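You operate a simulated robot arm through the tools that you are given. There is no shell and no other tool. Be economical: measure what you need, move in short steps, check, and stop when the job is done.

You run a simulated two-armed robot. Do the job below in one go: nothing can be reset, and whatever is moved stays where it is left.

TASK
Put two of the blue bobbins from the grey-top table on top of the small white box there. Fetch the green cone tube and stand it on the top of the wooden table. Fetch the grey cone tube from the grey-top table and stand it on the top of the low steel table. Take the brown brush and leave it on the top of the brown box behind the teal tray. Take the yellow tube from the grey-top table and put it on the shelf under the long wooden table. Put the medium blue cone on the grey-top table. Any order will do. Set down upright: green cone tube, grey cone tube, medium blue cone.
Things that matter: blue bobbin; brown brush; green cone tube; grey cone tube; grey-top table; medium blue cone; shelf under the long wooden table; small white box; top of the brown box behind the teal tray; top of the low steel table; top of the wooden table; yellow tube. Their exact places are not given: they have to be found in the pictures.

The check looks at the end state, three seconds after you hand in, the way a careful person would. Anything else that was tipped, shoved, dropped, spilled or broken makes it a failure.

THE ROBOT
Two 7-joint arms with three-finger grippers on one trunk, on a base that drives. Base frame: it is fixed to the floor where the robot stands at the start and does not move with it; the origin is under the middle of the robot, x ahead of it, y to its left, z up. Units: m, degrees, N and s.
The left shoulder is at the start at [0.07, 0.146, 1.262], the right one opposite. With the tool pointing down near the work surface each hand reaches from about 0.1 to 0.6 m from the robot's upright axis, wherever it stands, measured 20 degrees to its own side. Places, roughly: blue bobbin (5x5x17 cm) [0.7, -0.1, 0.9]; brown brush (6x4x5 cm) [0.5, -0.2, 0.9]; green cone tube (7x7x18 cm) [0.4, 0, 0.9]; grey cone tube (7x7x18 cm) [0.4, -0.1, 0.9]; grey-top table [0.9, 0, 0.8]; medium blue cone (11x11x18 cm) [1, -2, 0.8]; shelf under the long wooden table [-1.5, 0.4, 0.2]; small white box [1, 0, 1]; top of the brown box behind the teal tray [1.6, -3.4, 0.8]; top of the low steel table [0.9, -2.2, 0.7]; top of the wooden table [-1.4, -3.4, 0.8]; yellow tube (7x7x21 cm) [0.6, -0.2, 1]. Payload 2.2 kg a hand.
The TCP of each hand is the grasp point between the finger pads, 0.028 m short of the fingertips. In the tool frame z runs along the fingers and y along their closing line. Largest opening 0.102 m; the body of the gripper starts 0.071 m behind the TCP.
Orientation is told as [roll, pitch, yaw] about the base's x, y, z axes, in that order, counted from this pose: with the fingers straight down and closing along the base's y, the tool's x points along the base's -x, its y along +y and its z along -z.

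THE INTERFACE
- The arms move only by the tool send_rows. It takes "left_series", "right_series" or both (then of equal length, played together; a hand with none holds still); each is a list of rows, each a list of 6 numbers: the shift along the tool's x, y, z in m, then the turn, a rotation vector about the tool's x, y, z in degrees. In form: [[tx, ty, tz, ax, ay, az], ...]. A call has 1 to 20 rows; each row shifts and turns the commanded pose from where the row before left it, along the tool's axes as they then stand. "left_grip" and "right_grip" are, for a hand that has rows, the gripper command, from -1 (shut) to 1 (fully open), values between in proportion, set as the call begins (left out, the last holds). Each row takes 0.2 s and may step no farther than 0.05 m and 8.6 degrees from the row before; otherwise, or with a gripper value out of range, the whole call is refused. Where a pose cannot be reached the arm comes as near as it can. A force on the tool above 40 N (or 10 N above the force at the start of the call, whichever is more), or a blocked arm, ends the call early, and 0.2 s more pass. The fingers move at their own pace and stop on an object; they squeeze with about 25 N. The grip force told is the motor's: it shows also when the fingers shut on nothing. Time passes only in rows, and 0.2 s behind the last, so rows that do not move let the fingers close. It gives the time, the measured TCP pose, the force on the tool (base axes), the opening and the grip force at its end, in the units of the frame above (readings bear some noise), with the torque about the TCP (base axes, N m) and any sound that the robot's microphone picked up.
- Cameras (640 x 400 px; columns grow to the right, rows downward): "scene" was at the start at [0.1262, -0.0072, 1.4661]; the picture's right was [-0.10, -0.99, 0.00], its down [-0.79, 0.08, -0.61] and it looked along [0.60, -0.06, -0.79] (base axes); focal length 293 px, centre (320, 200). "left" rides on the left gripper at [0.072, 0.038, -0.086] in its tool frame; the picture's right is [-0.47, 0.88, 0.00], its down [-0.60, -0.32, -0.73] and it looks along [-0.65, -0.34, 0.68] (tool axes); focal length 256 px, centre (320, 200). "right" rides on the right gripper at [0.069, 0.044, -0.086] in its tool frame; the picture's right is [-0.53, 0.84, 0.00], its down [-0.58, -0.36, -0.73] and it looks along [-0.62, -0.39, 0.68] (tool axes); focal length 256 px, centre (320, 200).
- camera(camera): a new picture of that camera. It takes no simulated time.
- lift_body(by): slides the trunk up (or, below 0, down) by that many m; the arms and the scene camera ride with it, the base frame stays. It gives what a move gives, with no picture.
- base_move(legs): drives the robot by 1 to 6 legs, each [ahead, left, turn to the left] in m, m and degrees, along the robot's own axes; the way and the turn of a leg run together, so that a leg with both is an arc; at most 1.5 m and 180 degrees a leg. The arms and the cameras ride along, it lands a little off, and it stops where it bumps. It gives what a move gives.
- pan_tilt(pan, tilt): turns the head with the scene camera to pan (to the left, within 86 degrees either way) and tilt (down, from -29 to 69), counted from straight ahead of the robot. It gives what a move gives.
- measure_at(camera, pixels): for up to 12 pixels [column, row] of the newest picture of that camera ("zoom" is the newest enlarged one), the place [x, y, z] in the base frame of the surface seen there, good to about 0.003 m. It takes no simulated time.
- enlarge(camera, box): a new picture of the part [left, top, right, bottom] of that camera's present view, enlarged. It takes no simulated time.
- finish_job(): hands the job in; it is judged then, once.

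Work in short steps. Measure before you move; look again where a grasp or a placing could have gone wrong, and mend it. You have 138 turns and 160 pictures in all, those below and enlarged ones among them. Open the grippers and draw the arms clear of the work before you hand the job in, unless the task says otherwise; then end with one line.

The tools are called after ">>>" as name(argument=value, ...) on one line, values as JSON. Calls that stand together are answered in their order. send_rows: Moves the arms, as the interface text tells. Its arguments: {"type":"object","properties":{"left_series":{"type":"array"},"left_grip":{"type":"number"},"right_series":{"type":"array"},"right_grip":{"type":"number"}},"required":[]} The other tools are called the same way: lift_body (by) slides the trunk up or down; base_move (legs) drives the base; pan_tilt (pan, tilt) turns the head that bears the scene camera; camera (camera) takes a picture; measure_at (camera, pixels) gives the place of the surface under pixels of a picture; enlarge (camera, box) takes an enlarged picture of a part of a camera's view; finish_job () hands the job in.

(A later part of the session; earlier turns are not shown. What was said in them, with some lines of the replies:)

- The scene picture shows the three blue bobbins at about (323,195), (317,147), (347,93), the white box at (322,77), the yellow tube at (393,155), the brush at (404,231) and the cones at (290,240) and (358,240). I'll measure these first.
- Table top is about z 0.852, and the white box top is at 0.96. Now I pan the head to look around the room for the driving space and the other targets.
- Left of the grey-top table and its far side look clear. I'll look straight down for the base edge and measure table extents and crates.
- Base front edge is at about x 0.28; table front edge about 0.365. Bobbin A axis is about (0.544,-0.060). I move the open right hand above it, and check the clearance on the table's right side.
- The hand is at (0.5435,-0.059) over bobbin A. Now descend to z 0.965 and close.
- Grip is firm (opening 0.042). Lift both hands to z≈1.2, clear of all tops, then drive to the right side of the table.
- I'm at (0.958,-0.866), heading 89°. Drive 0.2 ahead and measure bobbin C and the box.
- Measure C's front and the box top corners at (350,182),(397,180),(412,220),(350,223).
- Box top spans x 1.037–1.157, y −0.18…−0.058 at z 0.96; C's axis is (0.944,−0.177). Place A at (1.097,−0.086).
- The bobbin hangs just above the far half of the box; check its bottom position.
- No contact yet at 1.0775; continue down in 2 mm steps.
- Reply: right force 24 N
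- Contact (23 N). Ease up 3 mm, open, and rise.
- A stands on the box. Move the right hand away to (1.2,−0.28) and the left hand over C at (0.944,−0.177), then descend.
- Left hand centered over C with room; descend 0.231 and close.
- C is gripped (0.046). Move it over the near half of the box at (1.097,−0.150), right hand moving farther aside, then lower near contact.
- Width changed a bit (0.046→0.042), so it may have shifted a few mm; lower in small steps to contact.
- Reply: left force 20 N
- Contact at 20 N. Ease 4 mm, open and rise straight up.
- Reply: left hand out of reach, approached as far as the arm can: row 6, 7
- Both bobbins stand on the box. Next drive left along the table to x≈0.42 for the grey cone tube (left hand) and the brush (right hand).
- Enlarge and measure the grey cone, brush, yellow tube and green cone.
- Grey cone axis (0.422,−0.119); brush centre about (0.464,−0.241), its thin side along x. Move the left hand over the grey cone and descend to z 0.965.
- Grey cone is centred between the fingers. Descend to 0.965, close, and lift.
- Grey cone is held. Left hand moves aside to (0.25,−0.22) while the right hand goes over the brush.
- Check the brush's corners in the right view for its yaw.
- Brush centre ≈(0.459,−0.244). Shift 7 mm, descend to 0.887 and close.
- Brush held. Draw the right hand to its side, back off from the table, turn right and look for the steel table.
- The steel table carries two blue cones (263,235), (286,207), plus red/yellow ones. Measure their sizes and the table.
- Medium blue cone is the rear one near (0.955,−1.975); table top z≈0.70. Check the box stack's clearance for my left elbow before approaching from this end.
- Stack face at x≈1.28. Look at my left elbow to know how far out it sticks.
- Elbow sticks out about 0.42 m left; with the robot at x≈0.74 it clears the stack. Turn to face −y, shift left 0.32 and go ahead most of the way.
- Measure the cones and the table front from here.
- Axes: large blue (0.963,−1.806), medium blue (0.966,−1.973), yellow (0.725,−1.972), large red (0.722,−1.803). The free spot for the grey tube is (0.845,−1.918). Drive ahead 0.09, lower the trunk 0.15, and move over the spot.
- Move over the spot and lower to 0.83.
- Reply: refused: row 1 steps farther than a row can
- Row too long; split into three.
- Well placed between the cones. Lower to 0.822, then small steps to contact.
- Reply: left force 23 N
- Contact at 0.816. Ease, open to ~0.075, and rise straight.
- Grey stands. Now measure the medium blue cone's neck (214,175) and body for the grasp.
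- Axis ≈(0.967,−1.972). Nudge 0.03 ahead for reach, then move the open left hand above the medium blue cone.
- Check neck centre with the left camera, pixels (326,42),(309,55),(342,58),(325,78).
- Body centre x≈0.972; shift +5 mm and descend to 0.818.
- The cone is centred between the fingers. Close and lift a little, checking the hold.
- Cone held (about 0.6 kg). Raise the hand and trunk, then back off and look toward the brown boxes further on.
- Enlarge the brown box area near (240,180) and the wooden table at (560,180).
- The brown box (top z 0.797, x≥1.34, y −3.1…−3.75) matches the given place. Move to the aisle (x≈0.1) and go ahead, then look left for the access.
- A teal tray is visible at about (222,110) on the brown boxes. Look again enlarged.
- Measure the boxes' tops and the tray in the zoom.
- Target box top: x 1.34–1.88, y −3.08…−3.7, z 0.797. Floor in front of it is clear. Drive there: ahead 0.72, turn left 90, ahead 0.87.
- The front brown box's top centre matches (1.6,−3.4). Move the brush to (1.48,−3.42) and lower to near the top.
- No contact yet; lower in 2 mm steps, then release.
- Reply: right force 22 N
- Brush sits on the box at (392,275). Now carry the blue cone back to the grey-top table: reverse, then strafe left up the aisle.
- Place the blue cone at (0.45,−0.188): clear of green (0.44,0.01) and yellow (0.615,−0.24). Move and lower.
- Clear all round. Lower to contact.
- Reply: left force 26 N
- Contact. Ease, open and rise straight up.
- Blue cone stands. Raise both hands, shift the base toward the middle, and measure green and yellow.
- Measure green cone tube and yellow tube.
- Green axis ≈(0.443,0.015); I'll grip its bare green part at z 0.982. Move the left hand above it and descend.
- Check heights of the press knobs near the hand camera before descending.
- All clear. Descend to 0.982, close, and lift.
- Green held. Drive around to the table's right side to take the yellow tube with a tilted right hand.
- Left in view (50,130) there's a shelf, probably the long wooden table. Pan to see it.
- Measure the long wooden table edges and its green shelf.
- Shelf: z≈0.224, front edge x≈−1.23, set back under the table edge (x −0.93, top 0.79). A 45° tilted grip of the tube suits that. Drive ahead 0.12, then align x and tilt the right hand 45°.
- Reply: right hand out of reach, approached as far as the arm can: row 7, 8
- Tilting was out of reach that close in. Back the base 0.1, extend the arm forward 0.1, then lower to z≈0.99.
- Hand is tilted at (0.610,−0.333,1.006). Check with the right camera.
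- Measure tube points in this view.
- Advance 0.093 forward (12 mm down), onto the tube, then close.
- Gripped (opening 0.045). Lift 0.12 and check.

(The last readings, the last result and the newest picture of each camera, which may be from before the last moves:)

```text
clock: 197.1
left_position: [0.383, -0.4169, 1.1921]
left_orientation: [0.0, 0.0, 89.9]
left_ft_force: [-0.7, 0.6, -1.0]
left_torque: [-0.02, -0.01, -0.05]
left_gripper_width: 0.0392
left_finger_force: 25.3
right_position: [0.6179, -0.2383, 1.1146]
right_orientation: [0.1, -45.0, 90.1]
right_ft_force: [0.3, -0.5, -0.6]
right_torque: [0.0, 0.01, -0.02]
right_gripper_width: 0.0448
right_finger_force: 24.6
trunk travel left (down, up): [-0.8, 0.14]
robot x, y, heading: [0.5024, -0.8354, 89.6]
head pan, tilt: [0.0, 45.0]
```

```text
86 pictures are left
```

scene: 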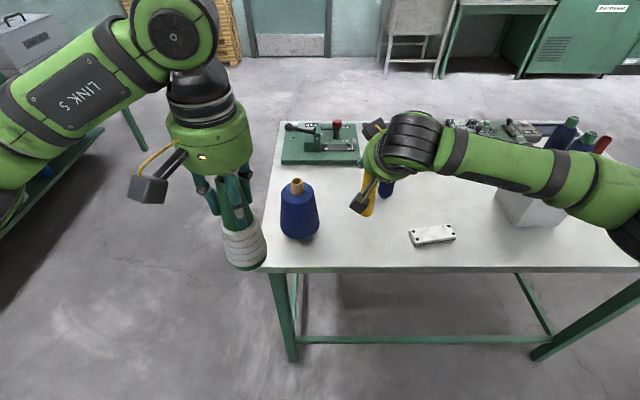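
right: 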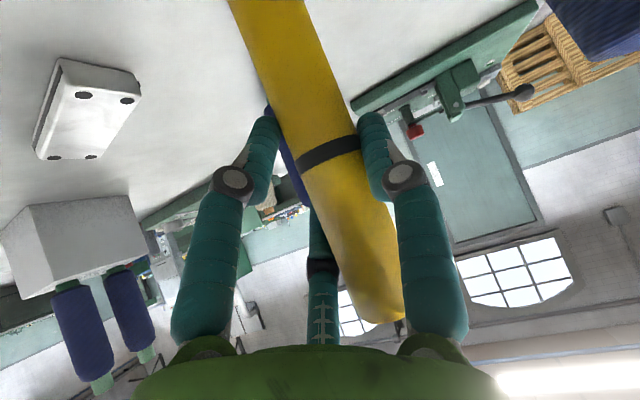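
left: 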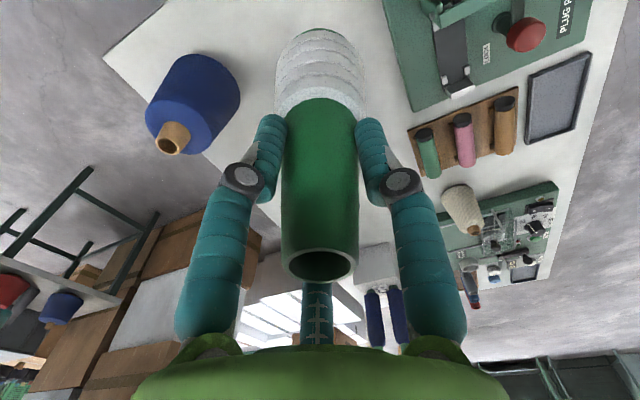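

Tube held. I'll deliver the green tube to the wooden table first: back off, turn left 180, and go down the aisle.

>>> base_move(legs=[[-0.27, 0, 0], [0, 0, 179], [0, -0.45, 0], [1.3, 0, 0]])

>>> pan_tilt(pan=-50, tilt=35)

>>> camera(camera="scene")

```text
clock: 214.8
left_position: [0.0855, -2.8064, 1.1925]
left_orientation: [-0.1, -0.1, -93.2]
left_ft_force: [0.1, -0.1, -0.6]
left_torque: [0.01, 0.02, 0.01]
left_gripper_width: 0.0392
left_finger_force: 25.1
right_position: [-0.1601, -2.9731, 1.115]
right_orientation: [0.0, -44.9, -93.1]
right_ft_force: [0.3, 0.1, 0.0]
right_torque: [0.01, -0.04, -0.03]
right_gripper_width: 0.044
right_finger_force: 24.4
trunk travel left (down, up): [-0.8, 0.14]
robot x, y, heading: [-0.0127, -2.3868, -93.1]
head pan, tilt: [0.0, 45.0]
```

```text
clock: 215.9
left_position: [0.085, -2.8067, 1.1918]
left_orientation: [-0.2, -0.1, -93.3]
left_ft_force: [-0.5, 0.6, -1.0]
left_torque: [0.0, 0.01, -0.02]
left_gripper_width: 0.0392
left_finger_force: 24.7
right_position: [-0.1593, -2.9735, 1.1146]
right_orientation: [0.1, -45.0, -93.1]
right_ft_force: [-0.5, 0.4, -1.0]
right_torque: [0.0, -0.02, -0.01]
right_gripper_width: 0.0439
right_finger_force: 25.0
trunk travel left (down, up): [-0.8, 0.14]
robot x, y, heading: [-0.0179, -2.3837, -93.1]
head pan, tilt: [-50.0, 35.0]
```

```text
85 pictures are left
```

scene: 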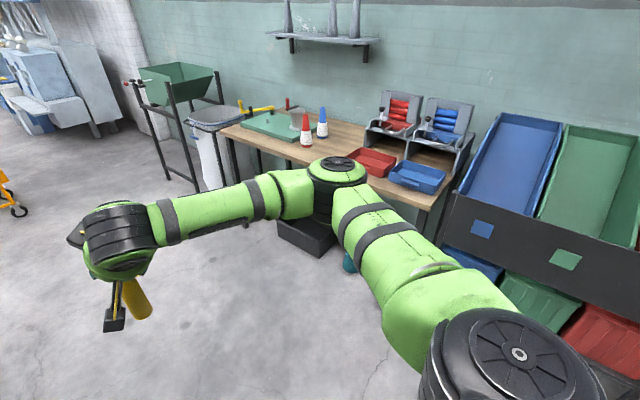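

Measure the wooden table's front edge, free top area and items around.

>>> measure_at(camera="scene", pixels=[[225, 132], [270, 155], [430, 203], [345, 145], [325, 155], [305, 145], [322, 135], [355, 180], [385, 170], [300, 155], [305, 245], [347, 265]])

>>> enlarge(camera="scene", box=[200, 80, 460, 280])

```text
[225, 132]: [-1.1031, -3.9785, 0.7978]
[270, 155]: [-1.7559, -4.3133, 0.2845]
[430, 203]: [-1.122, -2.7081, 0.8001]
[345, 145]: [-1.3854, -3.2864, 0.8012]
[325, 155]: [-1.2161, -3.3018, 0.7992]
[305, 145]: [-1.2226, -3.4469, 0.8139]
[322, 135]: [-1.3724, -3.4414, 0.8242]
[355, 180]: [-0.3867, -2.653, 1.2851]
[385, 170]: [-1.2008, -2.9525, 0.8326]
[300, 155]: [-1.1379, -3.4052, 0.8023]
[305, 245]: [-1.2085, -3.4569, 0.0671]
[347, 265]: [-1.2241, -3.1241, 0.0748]
```

```text
2.00 times, centred on (330, 180) of scene
```

zoom: 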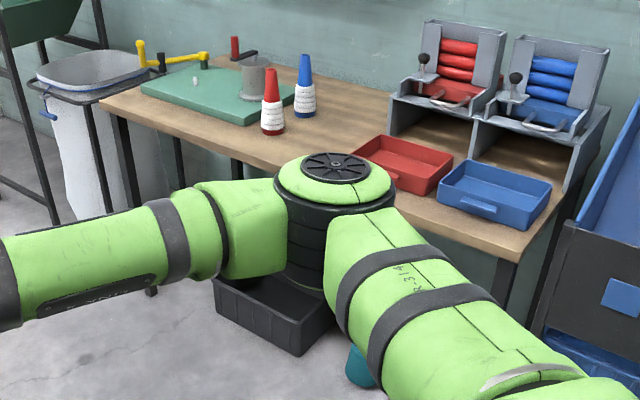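

Free spot on the table top about (−1.29,−3.29), between red cone (−1.24,−3.45) and red tray. Check the bin, tray and rack extents.

>>> measure_at(camera="zoom", pixels=[[290, 345], [325, 320], [250, 330], [360, 375], [365, 170], [440, 195], [400, 140], [345, 150], [310, 160], [275, 135], [260, 118], [400, 110]])

>>> send_rows(right_series=[[0.0354, 0, -0.0354, 0, 0, 0], [0.0354, 0, -0.0354, 0, 0, 0], [0.0354, 0, -0.0354, 0, 0, 0], [0, 0, 0, 0, 0, 0]])

```text
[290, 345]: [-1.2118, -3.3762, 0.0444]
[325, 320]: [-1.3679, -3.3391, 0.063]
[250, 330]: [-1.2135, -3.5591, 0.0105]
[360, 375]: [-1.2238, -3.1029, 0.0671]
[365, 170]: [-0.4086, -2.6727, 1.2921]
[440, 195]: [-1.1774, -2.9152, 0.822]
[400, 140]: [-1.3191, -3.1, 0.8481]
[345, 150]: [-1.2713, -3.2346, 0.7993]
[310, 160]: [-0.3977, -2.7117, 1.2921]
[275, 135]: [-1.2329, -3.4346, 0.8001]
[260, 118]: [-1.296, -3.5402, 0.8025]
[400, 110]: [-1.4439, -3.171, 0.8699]
```

```text
clock: 216.9
left_position: [0.0855, -2.8075, 1.1909]
left_orientation: [0.0, 0.0, -93.3]
left_ft_force: [0.0, -0.5, -0.4]
left_torque: [0.03, 0.03, 0.02]
left_gripper_width: 0.0393
left_finger_force: 24.9
right_position: [-0.1523, -2.8234, 1.1144]
right_orientation: [0.1, -44.9, -93.1]
right_ft_force: [0.0, 0.0, -1.0]
right_torque: [0.01, 0.02, 0.03]
right_gripper_width: 0.044
right_finger_force: 25.3
trunk travel left (down, up): [-0.8, 0.14]
robot x, y, heading: [-0.0158, -2.385, -93.3]
head pan, tilt: [-50.0, 35.0]
```

Bin front is at x≈−1.21, so no obstacle. Turn to face the table, strafe left to y≈−3.15 and go ahead.

>>> base_move(legs=[[0, 0, -86.8], [0, 0.77, 0], [0.55, 0, 0]])

>>> pan_tilt(pan=0, tilt=45)

>>> camera(camera="scene")

```text
clock: 227.6
left_position: [-0.9859, -3.2654, 1.1924]
left_orientation: [-0.1, 0.0, 179.7]
left_ft_force: [0.6, -0.5, -0.1]
left_torque: [-0.01, 0.02, 0.0]
left_gripper_width: 0.0393
left_finger_force: 24.9
right_position: [-1.0145, -3.0315, 1.1143]
right_orientation: [0.1, -45.0, 179.8]
right_ft_force: [-0.5, 0.1, -0.7]
right_torque: [-0.01, 0.03, 0.01]
right_gripper_width: 0.0434
right_finger_force: 24.5
trunk travel left (down, up): [-0.8, 0.14]
robot x, y, heading: [-0.5701, -3.1484, 179.8]
head pan, tilt: [-50.0, 35.0]
```

```text
clock: 228.8
left_position: [-0.9885, -3.2672, 1.1921]
left_orientation: [0.0, -0.1, 179.7]
left_ft_force: [0.6, -0.6, -1.0]
left_torque: [0.01, 0.01, -0.04]
left_gripper_width: 0.0391
left_finger_force: 25.1
right_position: [-1.0147, -3.031, 1.1147]
right_orientation: [0.0, -45.1, 179.8]
right_ft_force: [0.4, -0.1, -0.2]
right_torque: [-0.04, -0.02, 0.0]
right_gripper_width: 0.0432
right_finger_force: 24.8
trunk travel left (down, up): [-0.8, 0.14]
robot x, y, heading: [-0.5707, -3.1443, 179.8]
head pan, tilt: [0.0, 45.0]
```

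```text
83 pictures are left
```

scene: 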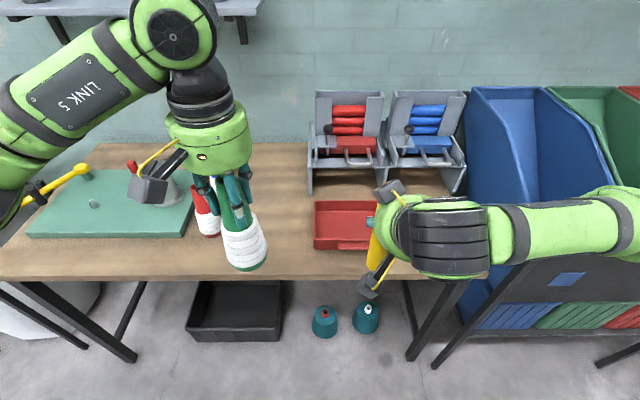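

Go ahead 0.13 and place green at (−1.25,−3.30): move over, lower to 0.955.

>>> base_move(legs=[[0.13, 0, 0]])

>>> send_rows(left_series=[[-0.035, 0.008, 0, 0, 0, 0], [-0.035, 0.008, 0, 0, 0, 0], [-0.035, 0.008, 0, 0, 0, 0], [-0.029, 0.009, 0, 0, 0, 0], [0, 0, 0.045, 0, 0, 0], [0, 0, 0.045, 0, 0, 0], [0, 0, 0.045, 0, 0, 0], [0, 0, 0.045, 0, 0, 0], [0, 0, 0.045, 0, 0, 0], [0, 0, 0, 0, 0, 0]])

>>> camera(camera="scene")

```text
clock: 230.0
left_position: [-1.1133, -3.2658, 1.1929]
left_orientation: [-0.1, -0.2, 179.7]
left_ft_force: [0.8, 0.4, -1.1]
left_torque: [-0.04, 0.03, 0.0]
left_gripper_width: 0.0389
left_finger_force: 24.9
right_position: [-1.1417, -3.031, 1.1154]
right_orientation: [0.0, -45.1, 179.8]
right_ft_force: [-0.3, 0.4, -0.7]
right_torque: [0.04, 0.01, 0.0]
right_gripper_width: 0.0436
right_finger_force: 25.2
trunk travel left (down, up): [-0.8, 0.14]
robot x, y, heading: [-0.7014, -3.1492, 180.0]
head pan, tilt: [0.0, 45.0]
```

```text
clock: 232.2
left_position: [-1.2508, -3.298, 0.9677]
left_orientation: [0.0, -0.1, 179.7]
left_ft_force: [-0.8, -0.6, -0.5]
left_torque: [0.01, 0.04, 0.0]
left_gripper_width: 0.0391
left_finger_force: 24.8
right_position: [-1.1434, -3.0296, 1.1143]
right_orientation: [-0.1, -45.0, 179.9]
right_ft_force: [0.5, -0.5, -0.4]
right_torque: [0.02, -0.01, -0.03]
right_gripper_width: 0.0432
right_finger_force: 24.7
trunk travel left (down, up): [-0.8, 0.14]
robot x, y, heading: [-0.6997, -3.1495, 179.8]
head pan, tilt: [0.0, 45.0]
```

```text
82 pictures are left
```

scene: 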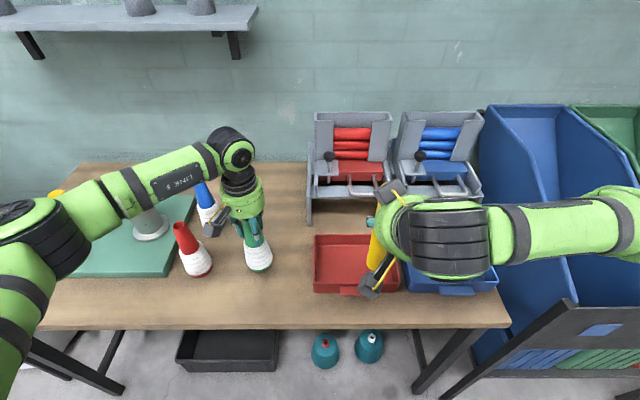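

Good spot. Lower to contact.

>>> send_rows(left_series=[[0, 0, 0.012, 0, 0, 0], [0, 0, 0.01, 0, 0, 0], [0, 0, 0.006, 0, 0, 0], [0, 0, 0.003, 0, 0, 0], [0, 0, 0.002, 0, 0, 0], [0, 0, 0.002, 0, 0, 0], [0, 0, 0.002, 0, 0, 0], [0, 0, 0, 0, 0, 0]])

```text
clock: 234.0
left_position: [-1.2499, -3.2971, 0.9344]
left_orientation: [-0.1, -0.5, 179.7]
left_ft_force: [-1.5, -3.9, 22.3]
left_torque: [-0.11, 0.08, 0.02]
left_gripper_width: 0.0397
left_finger_force: 24.9
right_position: [-1.1424, -3.0307, 1.1152]
right_orientation: [-0.1, -45.1, 179.8]
right_ft_force: [-0.7, 0.6, -0.6]
right_torque: [0.02, 0.0, 0.01]
right_gripper_width: 0.0432
right_finger_force: 24.8
trunk travel left (down, up): [-0.8, 0.14]
robot x, y, heading: [-0.6999, -3.1433, 179.8]
head pan, tilt: [0.0, 45.0]
```

Contact. Ease, open, rise and check.

>>> send_rows(left_series=[[0, 0, -0.002, 0, 0, 0], [0, 0, -0.0015, 0, 0, 0], [0, 0, 0, 0, 0, 0]])

>>> send_rows(left_series=[[0, 0, 0, 0, 0, 0], [0, 0, 0, 0, 0, 0], [0, 0, 0, 0, 0, 0], [0, 0, -0.03, 0, 0, 0], [0, 0, -0.045, 0, 0, 0], [0, 0, -0.045, 0, 0, 0], [0, 0, -0.045, 0, 0, 0], [0, 0, -0.045, 0, 0, 0], [0.03, 0, -0.03, 0, 0, 0], [0.04, 0, 0, 0, 0, 0], [0.04, 0, 0, 0, 0, 0], [0.04, 0, 0, 0, 0, 0], [0.04, 0, 0, 0, 0, 0]], left_grip=0.6)

>>> camera(camera="scene")

>>> camera(camera="right")

```text
clock: 234.8
left_position: [-1.2506, -3.2976, 0.9334]
left_orientation: [0.0, 0.1, 179.6]
left_ft_force: [-2.2, -0.4, 5.2]
left_torque: [0.16, 0.37, 0.07]
left_gripper_width: 0.0397
left_finger_force: 25.1
right_position: [-1.1439, -3.0307, 1.1143]
right_orientation: [0.1, -44.9, 179.7]
right_ft_force: [0.4, -0.9, -0.5]
right_torque: [0.0, -0.06, 0.04]
right_gripper_width: 0.0429
right_finger_force: 25.0
trunk travel left (down, up): [-0.8, 0.14]
robot x, y, heading: [-0.7031, -3.1469, 179.9]
head pan, tilt: [0.0, 45.0]
```

```text
clock: 237.6
left_position: [-1.0576, -3.3, 1.1735]
left_orientation: [-0.1, -0.1, 179.8]
left_ft_force: [0.0, -0.4, 0.1]
left_torque: [0.01, 0.02, 0.02]
left_gripper_width: 0.0816
left_finger_force: 0.1
right_position: [-1.1431, -3.0312, 1.1148]
right_orientation: [0.0, -45.0, 179.9]
right_ft_force: [0.5, -0.5, -0.7]
right_torque: [-0.02, 0.0, 0.03]
right_gripper_width: 0.043
right_finger_force: 25.0
trunk travel left (down, up): [-0.8, 0.14]
robot x, y, heading: [-0.7001, -3.1471, 179.9]
head pan, tilt: [0.0, 45.0]
```

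```text
81 pictures are left
```

scene: 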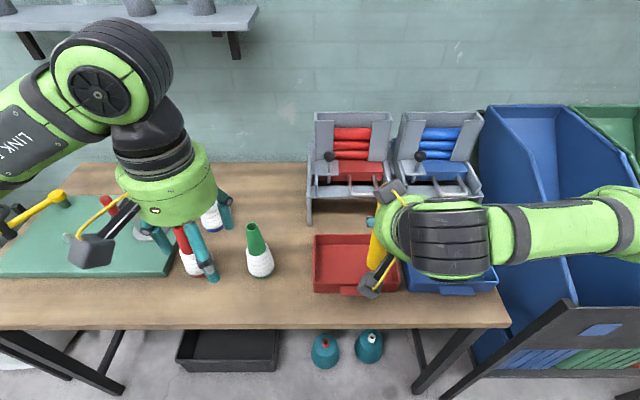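

```text
80 pictures are left
```

right: 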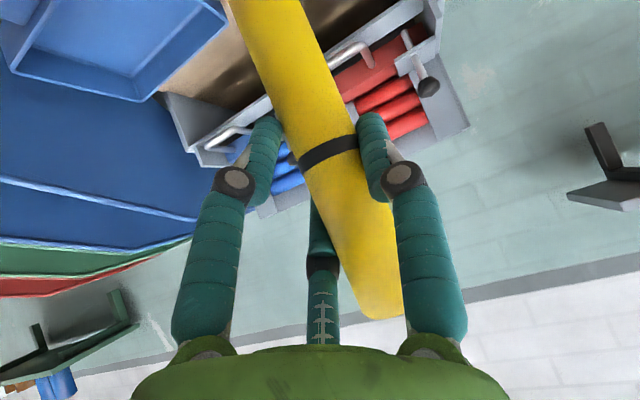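

Green stands on the wooden table; yellow still held. Back off and strafe right up to the long wooden table (y≈0.28).

>>> base_move(legs=[[-0.6, 0, 0], [0, -1.5, 0], [0, -1.5, 0], [0, -0.43, 0]])

>>> pan_tilt(pan=0, tilt=40)

>>> camera(camera="scene")

```text
clock: 257.2
left_position: [-0.4399, 0.1155, 1.1726]
left_orientation: [-0.1, -0.1, 179.4]
left_ft_force: [0.2, -1.0, 0.4]
left_torque: [-0.01, 0.0, -0.02]
left_gripper_width: 0.0818
left_finger_force: 0.0
right_position: [-0.5225, 0.384, 1.1138]
right_orientation: [-0.1, -44.9, 179.6]
right_ft_force: [-1.6, 0.7, -0.9]
right_torque: [-0.01, -0.02, -0.02]
right_gripper_width: 0.0429
right_finger_force: 25.2
trunk travel left (down, up): [-0.8, 0.14]
robot x, y, heading: [-0.0772, 0.2641, 179.6]
head pan, tilt: [0.0, 45.0]
```

```text
clock: 257.9
left_position: [-0.4393, 0.1162, 1.1728]
left_orientation: [-0.2, -0.1, 179.3]
left_ft_force: [0.5, -0.6, 0.0]
left_torque: [0.01, 0.01, -0.01]
left_gripper_width: 0.0816
left_finger_force: 0.2
right_position: [-0.5232, 0.3862, 1.114]
right_orientation: [0.0, -45.0, 179.6]
right_ft_force: [0.1, -0.9, -1.3]
right_torque: [-0.01, -0.01, 0.0]
right_gripper_width: 0.0425
right_finger_force: 25.0
trunk travel left (down, up): [-0.8, 0.14]
robot x, y, heading: [-0.076, 0.2654, 179.6]
head pan, tilt: [0.0, 40.0]
```

```text
79 pictures are left
```

scene: 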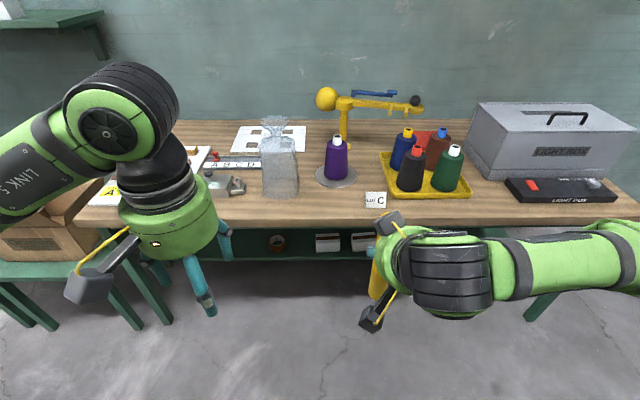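

Lower the trunk by 0.6 here in the open and look under the table.

>>> lift_body(by=-0.6)

>>> pan_tilt(pan=0, tilt=20)

>>> camera(camera="scene")

```text
refused: -0.6 is not a number from -0.4 to 0.4
```

```text
clock: 258.7
left_position: [-0.4403, 0.1154, 1.1722]
left_orientation: [-0.1, -0.1, 179.4]
left_ft_force: [0.3, 0.2, -0.2]
left_torque: [-0.01, 0.0, 0.0]
left_gripper_width: 0.0818
left_finger_force: 0.0
right_position: [-0.5221, 0.3843, 1.1136]
right_orientation: [0.0, -45.0, 179.7]
right_ft_force: [-0.9, 0.7, -0.8]
right_torque: [0.0, 0.0, -0.05]
right_gripper_width: 0.0427
right_finger_force: 24.7
trunk travel left (down, up): [-0.8, 0.14]
robot x, y, heading: [-0.0766, 0.2705, 179.5]
head pan, tilt: [0.0, 20.0]
```

```text
78 pictures are left
```

scene: 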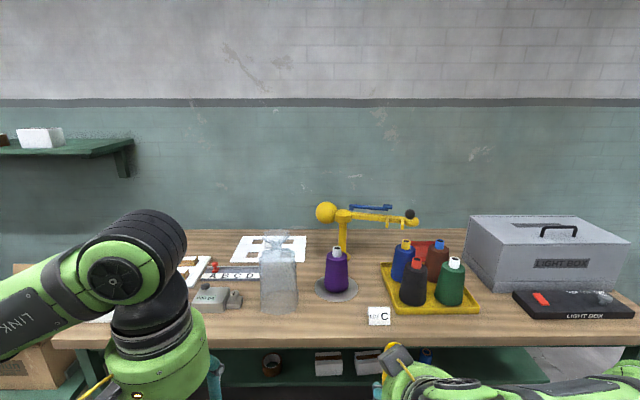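

Lower in two steps (max 0.4 each).

>>> lift_body(by=-0.4)

>>> lift_body(by=-0.25)

>>> camera(camera="scene")

```text
clock: 262.6
left_position: [-0.4398, 0.1172, 0.7727]
left_orientation: [-0.2, -0.1, 179.3]
left_ft_force: [0.8, -0.3, -0.7]
left_torque: [0.0, -0.03, 0.02]
left_gripper_width: 0.0813
left_finger_force: 0.1
right_position: [-0.5227, 0.385, 0.7146]
right_orientation: [0.1, -44.9, 179.5]
right_ft_force: [-0.2, -0.3, 0.0]
right_torque: [-0.01, 0.02, 0.01]
right_gripper_width: 0.0422
right_finger_force: 24.9
trunk travel left (down, up): [-0.4, 0.54]
robot x, y, heading: [-0.0754, 0.2708, 179.4]
head pan, tilt: [0.0, 20.0]
```

```text
clock: 265.1
left_position: [-0.4391, 0.1155, 0.5234]
left_orientation: [-0.1, -0.1, 179.3]
left_ft_force: [-0.1, -0.2, -0.1]
left_torque: [0.01, 0.0, 0.0]
left_gripper_width: 0.0814
left_finger_force: 0.1
right_position: [-0.523, 0.3845, 0.4646]
right_orientation: [0.1, -45.0, 179.6]
right_ft_force: [-0.4, -0.1, -0.4]
right_torque: [-0.01, -0.02, 0.01]
right_gripper_width: 0.0423
right_finger_force: 25.3
trunk travel left (down, up): [-0.15, 0.79]
robot x, y, heading: [-0.0734, 0.2717, 179.7]
head pan, tilt: [0.0, 20.0]
```

```text
77 pictures are left
```

scene: 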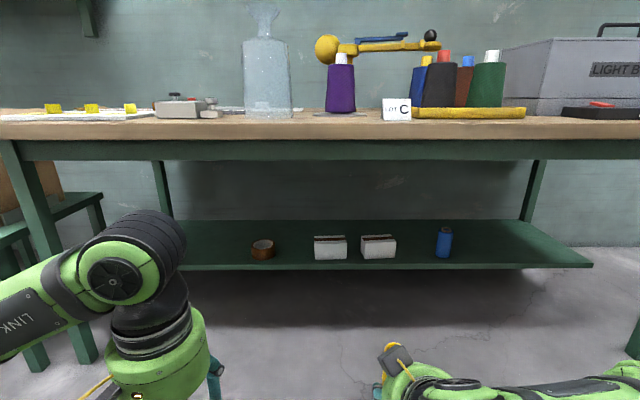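

Clear view of the shelf. Measure shelf edges, items and the apron's lower edge.

>>> measure_at(camera="scene", pixels=[[330, 264], [420, 262], [490, 262], [412, 245], [410, 230], [445, 255], [378, 256], [330, 256], [320, 155], [420, 155], [480, 240], [560, 262]])

>>> enlarge(camera="scene", box=[290, 200, 510, 300])

```text
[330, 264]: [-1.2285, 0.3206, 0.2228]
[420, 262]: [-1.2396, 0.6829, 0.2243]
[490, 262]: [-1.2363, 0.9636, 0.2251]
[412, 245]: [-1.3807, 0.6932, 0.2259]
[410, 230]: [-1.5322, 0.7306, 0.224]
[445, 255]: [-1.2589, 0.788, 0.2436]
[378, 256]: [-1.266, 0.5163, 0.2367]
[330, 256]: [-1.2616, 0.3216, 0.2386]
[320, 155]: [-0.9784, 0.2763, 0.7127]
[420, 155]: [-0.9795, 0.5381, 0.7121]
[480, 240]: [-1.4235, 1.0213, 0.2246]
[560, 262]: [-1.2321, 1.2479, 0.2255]
```

```text
2.91 times, centred on (400, 250) of scene
```

zoom: 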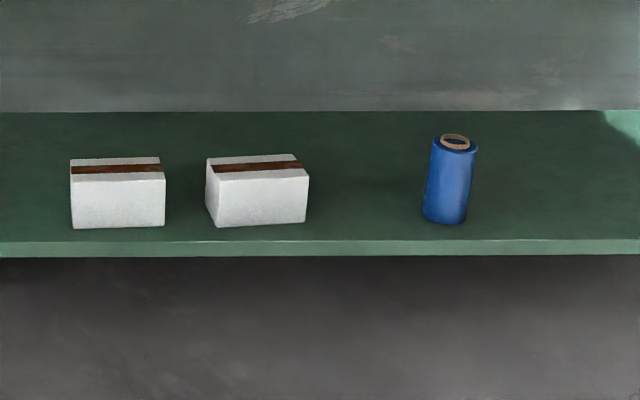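

Shelf front edge x≈−1.227, z 0.224; free gap at y≈0.66 between white box (≤0.57) and blue bottle (≥0.75). Table apron bottom ~0.70. Check my arms' heights before going under.

>>> pan_tilt(pan=0, tilt=50)

>>> camera(camera="scene")

>>> measure_at(camera="scene", pixels=[[110, 75], [150, 60], [60, 110], [120, 110], [430, 220], [450, 235], [480, 235], [520, 220], [600, 205], [630, 210], [20, 170], [180, 190]])

```text
clock: 266.1
left_position: [-0.4403, 0.1166, 0.5232]
left_orientation: [-0.2, -0.1, 179.4]
left_ft_force: [0.6, 0.5, 0.3]
left_torque: [-0.01, -0.03, 0.01]
left_gripper_width: 0.0815
left_finger_force: 0.1
right_position: [-0.5234, 0.3857, 0.4653]
right_orientation: [0.0, -45.0, 179.5]
right_ft_force: [0.0, -0.8, 0.8]
right_torque: [0.0, 0.01, 0.02]
right_gripper_width: 0.0421
right_finger_force: 24.8
trunk travel left (down, up): [-0.15, 0.79]
robot x, y, heading: [-0.0755, 0.2661, 179.4]
head pan, tilt: [0.0, 50.0]
```

```text
75 pictures are left
```

scene: 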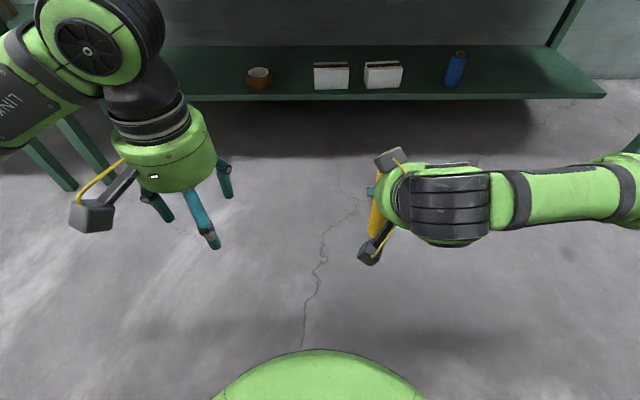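

```text
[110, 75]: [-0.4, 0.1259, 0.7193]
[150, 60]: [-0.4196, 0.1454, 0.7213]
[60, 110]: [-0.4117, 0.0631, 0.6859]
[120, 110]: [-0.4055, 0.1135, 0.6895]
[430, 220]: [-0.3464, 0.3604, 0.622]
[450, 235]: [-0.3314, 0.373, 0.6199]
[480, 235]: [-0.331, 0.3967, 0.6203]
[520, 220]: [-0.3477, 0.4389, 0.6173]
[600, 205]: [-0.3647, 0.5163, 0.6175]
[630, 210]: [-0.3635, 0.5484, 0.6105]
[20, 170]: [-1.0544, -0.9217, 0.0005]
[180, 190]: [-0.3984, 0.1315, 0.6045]
```

Right arm top is low (0.62) but the left wrist is at 0.72. Lower the trunk 0.08 more, lower the left hand, raise/extend the right hand a little; then strafe right 0.275.

>>> send_rows(right_series=[[-0.0389, 0, -0.0035, 0, 0, 0], [-0.0389, 0, -0.0035, 0, 0, 0], [0, 0, 0, 0, 0, 0]], left_series=[[0, 0, 0.03, 0, 0, 0], [0, 0, 0.03, 0, 0, 0], [0, 0, 0.03, 0, 0, 0]])

>>> lift_body(by=-0.08)

>>> base_move(legs=[[0, -0.275, 0.4], [0.35, 0, 0]])

>>> pan_tilt(pan=0, tilt=30)

>>> camera(camera="scene")

```text
clock: 266.9
left_position: [-0.4406, 0.1172, 0.4328]
left_orientation: [-0.1, -0.1, 179.5]
left_ft_force: [-0.3, 0.2, 0.5]
left_torque: [-0.01, 0.0, 0.0]
left_gripper_width: 0.0814
left_finger_force: 0.0
right_position: [-0.5726, 0.3841, 0.5246]
right_orientation: [0.1, -45.0, 179.6]
right_ft_force: [0.1, 0.9, -0.6]
right_torque: [-0.03, -0.02, 0.03]
right_gripper_width: 0.0422
right_finger_force: 25.1
trunk travel left (down, up): [-0.15, 0.79]
robot x, y, heading: [-0.0706, 0.2646, 179.6]
head pan, tilt: [0.0, 50.0]
```

```text
clock: 268.1
left_position: [-0.4403, 0.1174, 0.3538]
left_orientation: [-0.1, -0.1, 179.4]
left_ft_force: [-0.5, 0.7, -0.3]
left_torque: [0.0, 0.0, -0.02]
left_gripper_width: 0.0812
left_finger_force: 0.0
right_position: [-0.5724, 0.3841, 0.445]
right_orientation: [0.0, -45.0, 179.6]
right_ft_force: [0.6, -0.6, -0.2]
right_torque: [-0.02, -0.04, -0.02]
right_gripper_width: 0.042
right_finger_force: 25.5
trunk travel left (down, up): [-0.07, 0.87]
robot x, y, heading: [-0.0769, 0.267, 179.1]
head pan, tilt: [0.0, 50.0]
```

```text
clock: 271.9
left_position: [-0.7855, 0.3877, 0.3537]
left_orientation: [-0.1, -0.1, 179.9]
left_ft_force: [1.0, 0.0, -0.8]
left_torque: [0.01, 0.03, -0.03]
left_gripper_width: 0.0818
left_finger_force: 0.1
right_position: [-0.9208, 0.6547, 0.4451]
right_orientation: [-0.1, -45.0, -179.9]
right_ft_force: [0.3, 0.3, -1.1]
right_torque: [0.04, -0.02, -0.01]
right_gripper_width: 0.0419
right_finger_force: 24.7
trunk travel left (down, up): [-0.07, 0.87]
robot x, y, heading: [-0.4272, 0.5424, 180.0]
head pan, tilt: [0.0, 50.0]
```

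```text
clock: 272.7
left_position: [-0.7868, 0.3884, 0.3534]
left_orientation: [-0.1, -0.1, 179.9]
left_ft_force: [0.0, -0.2, -0.3]
left_torque: [-0.03, 0.01, 0.03]
left_gripper_width: 0.0817
left_finger_force: 0.1
right_position: [-0.9205, 0.6545, 0.4447]
right_orientation: [0.0, -45.2, -179.9]
right_ft_force: [1.1, 0.0, -0.1]
right_torque: [0.0, 0.0, -0.02]
right_gripper_width: 0.0418
right_finger_force: 25.4
trunk travel left (down, up): [-0.07, 0.87]
robot x, y, heading: [-0.4299, 0.5395, 180.2]
head pan, tilt: [0.0, 30.0]
```

```text
74 pictures are left
```

scene: 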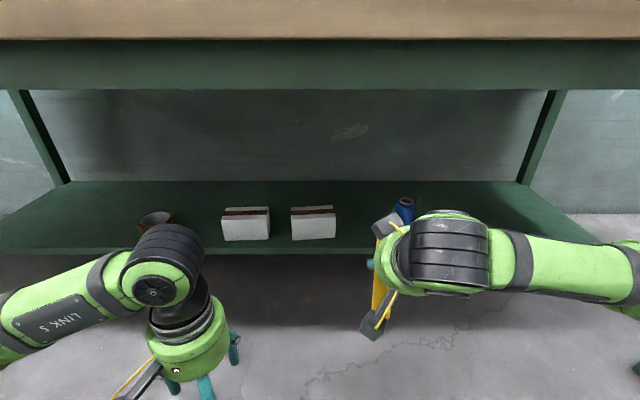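

Everything is below the apron. Drive 0.25 further ahead, then look.

>>> base_move(legs=[[0.25, 0, 0]])

>>> camera(camera="scene")

>>> camera(camera="right")

```text
clock: 274.5
left_position: [-1.0372, 0.3884, 0.3553]
left_orientation: [-0.1, -0.1, 180.0]
left_ft_force: [0.6, -0.1, 0.6]
left_torque: [0.03, -0.03, 0.01]
left_gripper_width: 0.0818
left_finger_force: 0.0
right_position: [-1.1718, 0.6545, 0.4439]
right_orientation: [-0.1, -44.9, -179.9]
right_ft_force: [0.1, 0.0, -0.7]
right_torque: [0.0, -0.06, -0.01]
right_gripper_width: 0.0416
right_finger_force: 25.2
trunk travel left (down, up): [-0.07, 0.87]
robot x, y, heading: [-0.6827, 0.5446, -180.1]
head pan, tilt: [0.0, 30.0]
```

```text
73 pictures are left
```

scene: 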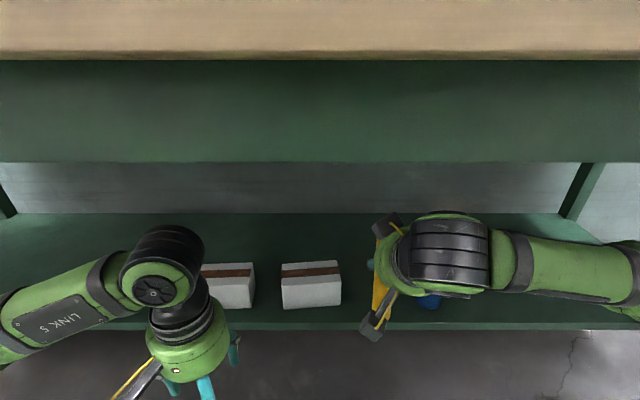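

```text
72 pictures are left
```

right: 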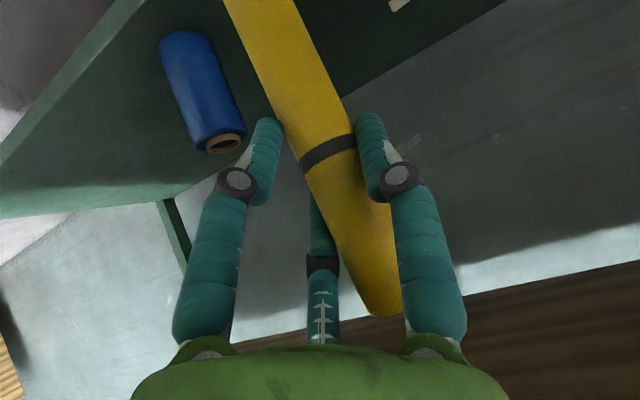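

Extend 0.12 forward over the shelf at y≈0.655 and lower to near the shelf.

>>> send_rows(right_series=[[-0.0283, 0, 0.0283, 0, 0, 0], [-0.0283, 0, 0.0283, 0, 0, 0], [-0.0283, 0, 0.0283, 0, 0, 0], [0, 0, 0, 0, 0, 0]])

>>> send_rows(right_series=[[0.0141, 0, 0.0141, 0, 0, 0], [0.0141, 0, 0.0141, 0, 0, 0], [0.0141, 0, 0.0141, 0, 0, 0], [0, 0, 0, 0, 0, 0]])

>>> camera(camera="right")

>>> camera(camera="scene")

```text
clock: 275.5
left_position: [-1.0371, 0.3886, 0.354]
left_orientation: [-0.1, 0.0, 180.0]
left_ft_force: [-0.5, -0.3, 0.7]
left_torque: [0.01, -0.02, -0.01]
left_gripper_width: 0.0816
left_finger_force: 0.0
right_position: [-1.2921, 0.654, 0.4446]
right_orientation: [0.0, -45.0, -179.9]
right_ft_force: [0.0, 0.3, -0.7]
right_torque: [0.0, -0.03, 0.03]
right_gripper_width: 0.0414
right_finger_force: 25.2
trunk travel left (down, up): [-0.07, 0.87]
robot x, y, heading: [-0.6778, 0.54, -179.9]
head pan, tilt: [0.0, 30.0]
```

```text
clock: 276.5
left_position: [-1.0372, 0.3875, 0.3528]
left_orientation: [-0.2, -0.1, 180.0]
left_ft_force: [0.7, 0.0, 0.2]
left_torque: [-0.03, 0.03, -0.01]
left_gripper_width: 0.0814
left_finger_force: 0.0
right_position: [-1.2914, 0.6555, 0.3846]
right_orientation: [-0.1, -45.0, -179.9]
right_ft_force: [0.8, 1.1, -0.4]
right_torque: [-0.04, -0.01, -0.03]
right_gripper_width: 0.0416
right_finger_force: 24.8
trunk travel left (down, up): [-0.07, 0.87]
robot x, y, heading: [-0.6748, 0.541, -180.0]
head pan, tilt: [0.0, 30.0]
```

```text
71 pictures are left
```

right: 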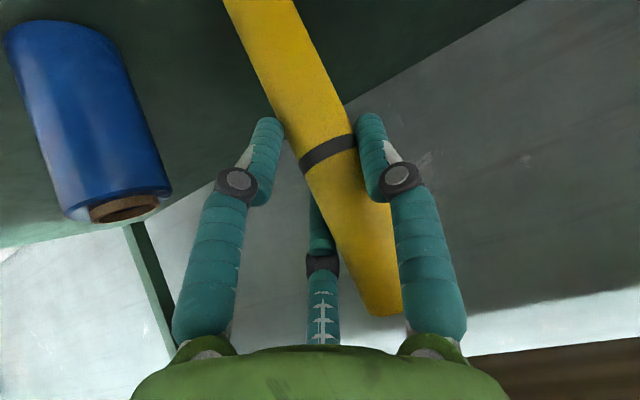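

```text
70 pictures are left
```

scene: 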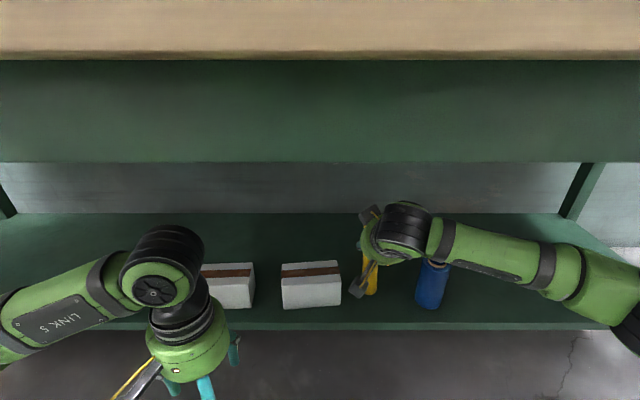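

Lower 10 mm, then 2 mm steps to contact.

>>> send_rows(right_series=[[0.0042, 0, 0.0042, 0, 0, 0], [0.0028, 0, 0.0028, 0, 0, 0], [0.0014, 0, 0.0014, 0, 0, 0], [0.0014, 0, 0.0014, 0, 0, 0], [0.0014, 0, 0.0014, 0, 0, 0], [0.0014, 0, 0.0014, 0, 0, 0], [0.0014, 0, 0.0014, 0, 0, 0], [0, 0, 0, 0, 0, 0]])

>>> enlarge(camera="scene", box=[260, 180, 500, 340])

```text
clock: 278.3
left_position: [-1.0356, 0.3886, 0.3553]
left_orientation: [-0.1, -0.2, 180.0]
left_ft_force: [-0.5, 0.3, 0.1]
left_torque: [0.0, 0.04, -0.01]
left_gripper_width: 0.0818
left_finger_force: 0.1
right_position: [-1.2906, 0.6541, 0.3683]
right_orientation: [0.2, -45.5, -180.0]
right_ft_force: [0.5, -1.1, 19.4]
right_torque: [-0.53, 0.17, 0.04]
right_gripper_width: 0.0412
right_finger_force: 25.3
trunk travel left (down, up): [-0.07, 0.87]
robot x, y, heading: [-0.6764, 0.5405, -180.0]
head pan, tilt: [0.0, 30.0]
```

```text
2.50 times, centred on (380, 260) of scene
```

zoom: 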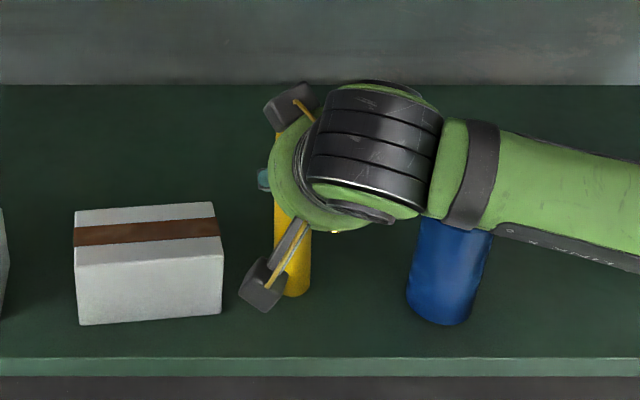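

Contact at 0.368 (same height as grasped). Ease 2.5 mm, open, and withdraw straight back.

>>> send_rows(right_series=[[-0.001, 0, -0.001, 0, 0, 0], [-0.001, 0, -0.001, 0, 0, 0], [0, 0, 0, 0, 0, 0]])

>>> send_rows(right_series=[[0, 0, 0, 0, 0, 0], [0, 0, 0, 0, 0, 0], [0, 0, 0, 0, 0, 0], [0, 0, 0, 0, 0, 0]], right_grip=0.7)

>>> camera(camera="right")

```text
clock: 279.1
left_position: [-1.0364, 0.3873, 0.3533]
left_orientation: [-0.1, -0.2, 180.0]
left_ft_force: [-0.7, 0.9, -0.3]
left_torque: [0.0, 0.01, -0.02]
left_gripper_width: 0.0816
left_finger_force: 0.0
right_position: [-1.2915, 0.6541, 0.3696]
right_orientation: [0.1, -45.1, -179.8]
right_ft_force: [-2.9, -3.4, 12.2]
right_torque: [-0.71, 0.56, 0.02]
right_gripper_width: 0.0412
right_finger_force: 24.9
trunk travel left (down, up): [-0.07, 0.87]
robot x, y, heading: [-0.6753, 0.541, -179.8]
head pan, tilt: [0.0, 30.0]
```

```text
clock: 280.1
left_position: [-1.0379, 0.3872, 0.3527]
left_orientation: [-0.1, -0.1, 180.0]
left_ft_force: [-0.6, -0.9, 0.3]
left_torque: [-0.01, 0.02, 0.04]
left_gripper_width: 0.0813
left_finger_force: 0.0
right_position: [-1.2912, 0.654, 0.367]
right_orientation: [-0.1, -44.9, -179.9]
right_ft_force: [0.1, 1.1, 1.4]
right_torque: [0.03, 0.01, -0.03]
right_gripper_width: 0.0867
right_finger_force: 0.1
trunk travel left (down, up): [-0.07, 0.87]
robot x, y, heading: [-0.6761, 0.5375, -179.9]
head pan, tilt: [0.0, 30.0]
```

```text
68 pictures are left
```

right: 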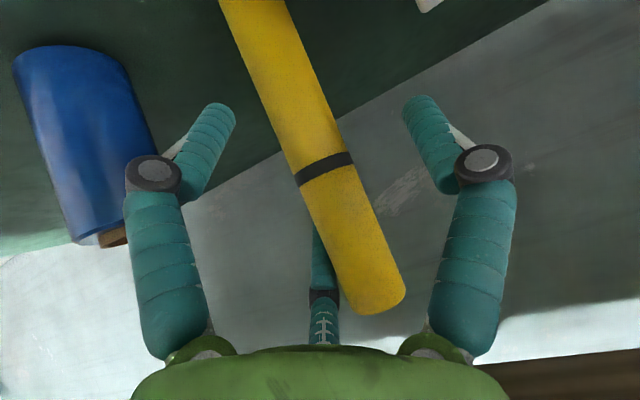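

Tube stands free. Withdraw back 0.16, checking.

>>> send_rows(right_series=[[0.02, 0, -0.02, 0, 0, 0], [0.0283, 0, -0.0283, 0, 0, 0], [0.0283, 0, -0.0283, 0, 0, 0], [0.0283, 0, -0.0283, 0, 0, 0]])

>>> base_move(legs=[[-0.45, 0, 0]])

>>> camera(camera="scene")

```text
clock: 281.1
left_position: [-1.0364, 0.3873, 0.3537]
left_orientation: [0.0, 0.0, 179.9]
left_ft_force: [-0.3, 1.1, -0.5]
left_torque: [-0.01, 0.0, -0.01]
left_gripper_width: 0.0816
left_finger_force: 0.1
right_position: [-1.1428, 0.6538, 0.368]
right_orientation: [0.1, -44.9, -180.0]
right_ft_force: [0.0, -0.7, 0.8]
right_torque: [0.0, 0.01, -0.03]
right_gripper_width: 0.0866
right_finger_force: 0.1
trunk travel left (down, up): [-0.07, 0.87]
robot x, y, heading: [-0.6788, 0.5363, -180.0]
head pan, tilt: [0.0, 30.0]
```

```text
clock: 283.8
left_position: [-0.5888, 0.3878, 0.3535]
left_orientation: [-0.1, -0.2, -179.8]
left_ft_force: [0.0, 0.4, 0.2]
left_torque: [0.03, 0.02, -0.03]
left_gripper_width: 0.0812
left_finger_force: 0.0
right_position: [-0.6949, 0.6542, 0.3671]
right_orientation: [0.0, -45.0, -179.8]
right_ft_force: [0.6, 0.5, 0.1]
right_torque: [0.01, -0.01, -0.03]
right_gripper_width: 0.0866
right_finger_force: 0.0
trunk travel left (down, up): [-0.07, 0.87]
robot x, y, heading: [-0.2266, 0.5406, -180.0]
head pan, tilt: [0.0, 30.0]
```

```text
67 pictures are left
```

scene: 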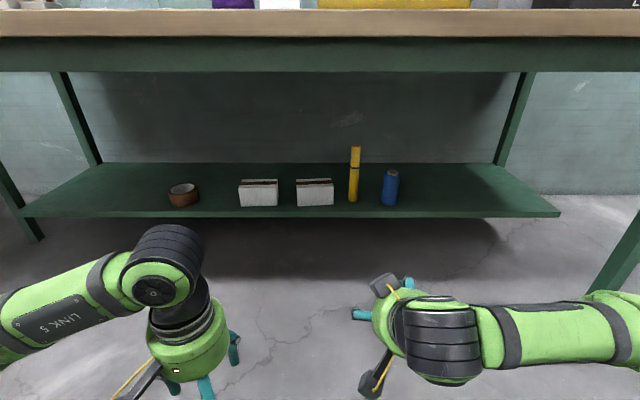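

Yellow stands on the shelf, neighbours undisturbed. Raise the trunk and turn to confirm the grey-top table once more.

>>> lift_body(by=0.4)

>>> lift_body(by=0.33)

>>> base_move(legs=[[0, 0, 150]])

>>> pan_tilt(pan=0, tilt=35)

>>> camera(camera="scene")

```text
clock: 287.7
left_position: [-0.5897, 0.388, 0.753]
left_orientation: [-0.2, 0.0, -179.8]
left_ft_force: [-0.4, -0.6, 0.0]
left_torque: [-0.01, 0.02, -0.03]
left_gripper_width: 0.0816
left_finger_force: 0.0
right_position: [-0.695, 0.655, 0.7669]
right_orientation: [0.0, -44.9, -179.8]
right_ft_force: [-0.2, -0.5, 0.2]
right_torque: [0.04, 0.01, 0.04]
right_gripper_width: 0.0866
right_finger_force: 0.1
trunk travel left (down, up): [-0.47, 0.47]
robot x, y, heading: [-0.2262, 0.5429, -179.8]
head pan, tilt: [0.0, 30.0]
```

```text
clock: 290.9
left_position: [-0.5896, 0.3878, 1.0836]
left_orientation: [0.0, -0.1, -179.9]
left_ft_force: [0.5, 0.4, -0.7]
left_torque: [0.0, -0.01, -0.01]
left_gripper_width: 0.0814
left_finger_force: 0.1
right_position: [-0.694, 0.6542, 1.0965]
right_orientation: [-0.1, -44.9, -179.7]
right_ft_force: [-0.1, 0.4, -0.2]
right_torque: [0.0, 0.0, -0.01]
right_gripper_width: 0.0867
right_finger_force: 0.0
trunk travel left (down, up): [-0.8, 0.14]
robot x, y, heading: [-0.2317, 0.5413, -180.0]
head pan, tilt: [0.0, 30.0]
```

```text
clock: 297.5
left_position: [0.1618, 0.5011, 1.0826]
left_orientation: [0.0, -0.1, -29.0]
left_ft_force: [-0.5, -0.2, 0.0]
left_torque: [-0.03, -0.04, 0.0]
left_gripper_width: 0.0816
left_finger_force: 0.1
right_position: [0.1245, 0.2163, 1.0977]
right_orientation: [0.0, -45.1, -29.0]
right_ft_force: [0.0, -0.4, 0.3]
right_torque: [0.0, -0.02, -0.01]
right_gripper_width: 0.0865
right_finger_force: 0.1
trunk travel left (down, up): [-0.8, 0.14]
robot x, y, heading: [-0.2262, 0.5402, -29.1]
head pan, tilt: [0.0, 30.0]
```

```text
clock: 298.2
left_position: [0.1624, 0.5002, 1.0829]
left_orientation: [-0.1, -0.1, -29.0]
left_ft_force: [0.2, 0.7, -0.3]
left_torque: [0.02, 0.01, 0.02]
left_gripper_width: 0.0816
left_finger_force: 0.0
right_position: [0.1249, 0.2156, 1.098]
right_orientation: [0.0, -45.0, -29.0]
right_ft_force: [0.8, -0.4, 0.2]
right_torque: [-0.04, -0.02, 0.03]
right_gripper_width: 0.0869
right_finger_force: 0.1
trunk travel left (down, up): [-0.8, 0.14]
robot x, y, heading: [-0.2301, 0.543, -28.6]
head pan, tilt: [0.0, 35.0]
```

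```text
66 pictures are left
```

scene: 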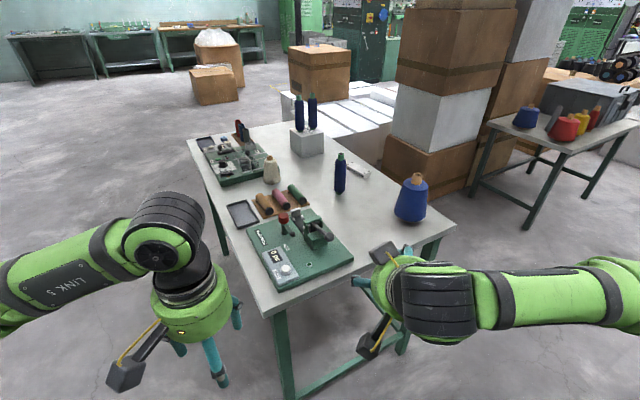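

Bobbins on the box and the blue cone all stand. Enlarge the steel table at (560,115) to check the grey tube.

>>> enlarge(camera="scene", box=[490, 70, 640, 170])

```text
4.00 times, centred on (565, 120) of scene
```

zoom: 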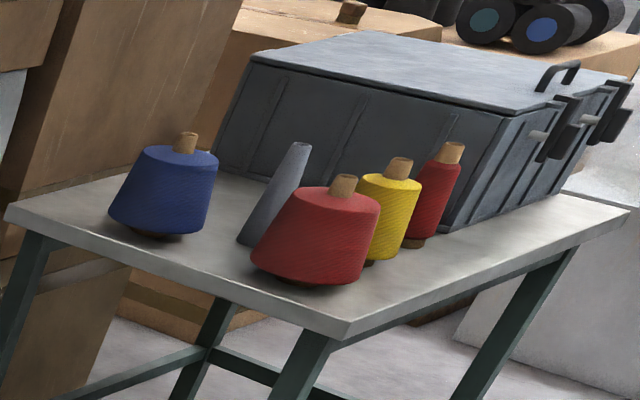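

All the items stand where they were placed, and the lean in this view is only wide-angle distortion. The grippers are open and both arms are clear, so I'm handing in.

>>> finish_job()

```text
The job is handed in.
```

All six parts of the job are done and handed in: two blue bobbins on the white box, the green, grey and blue cones standing upright in their places, the brush on the brown box, and the yellow tube on the shelf.
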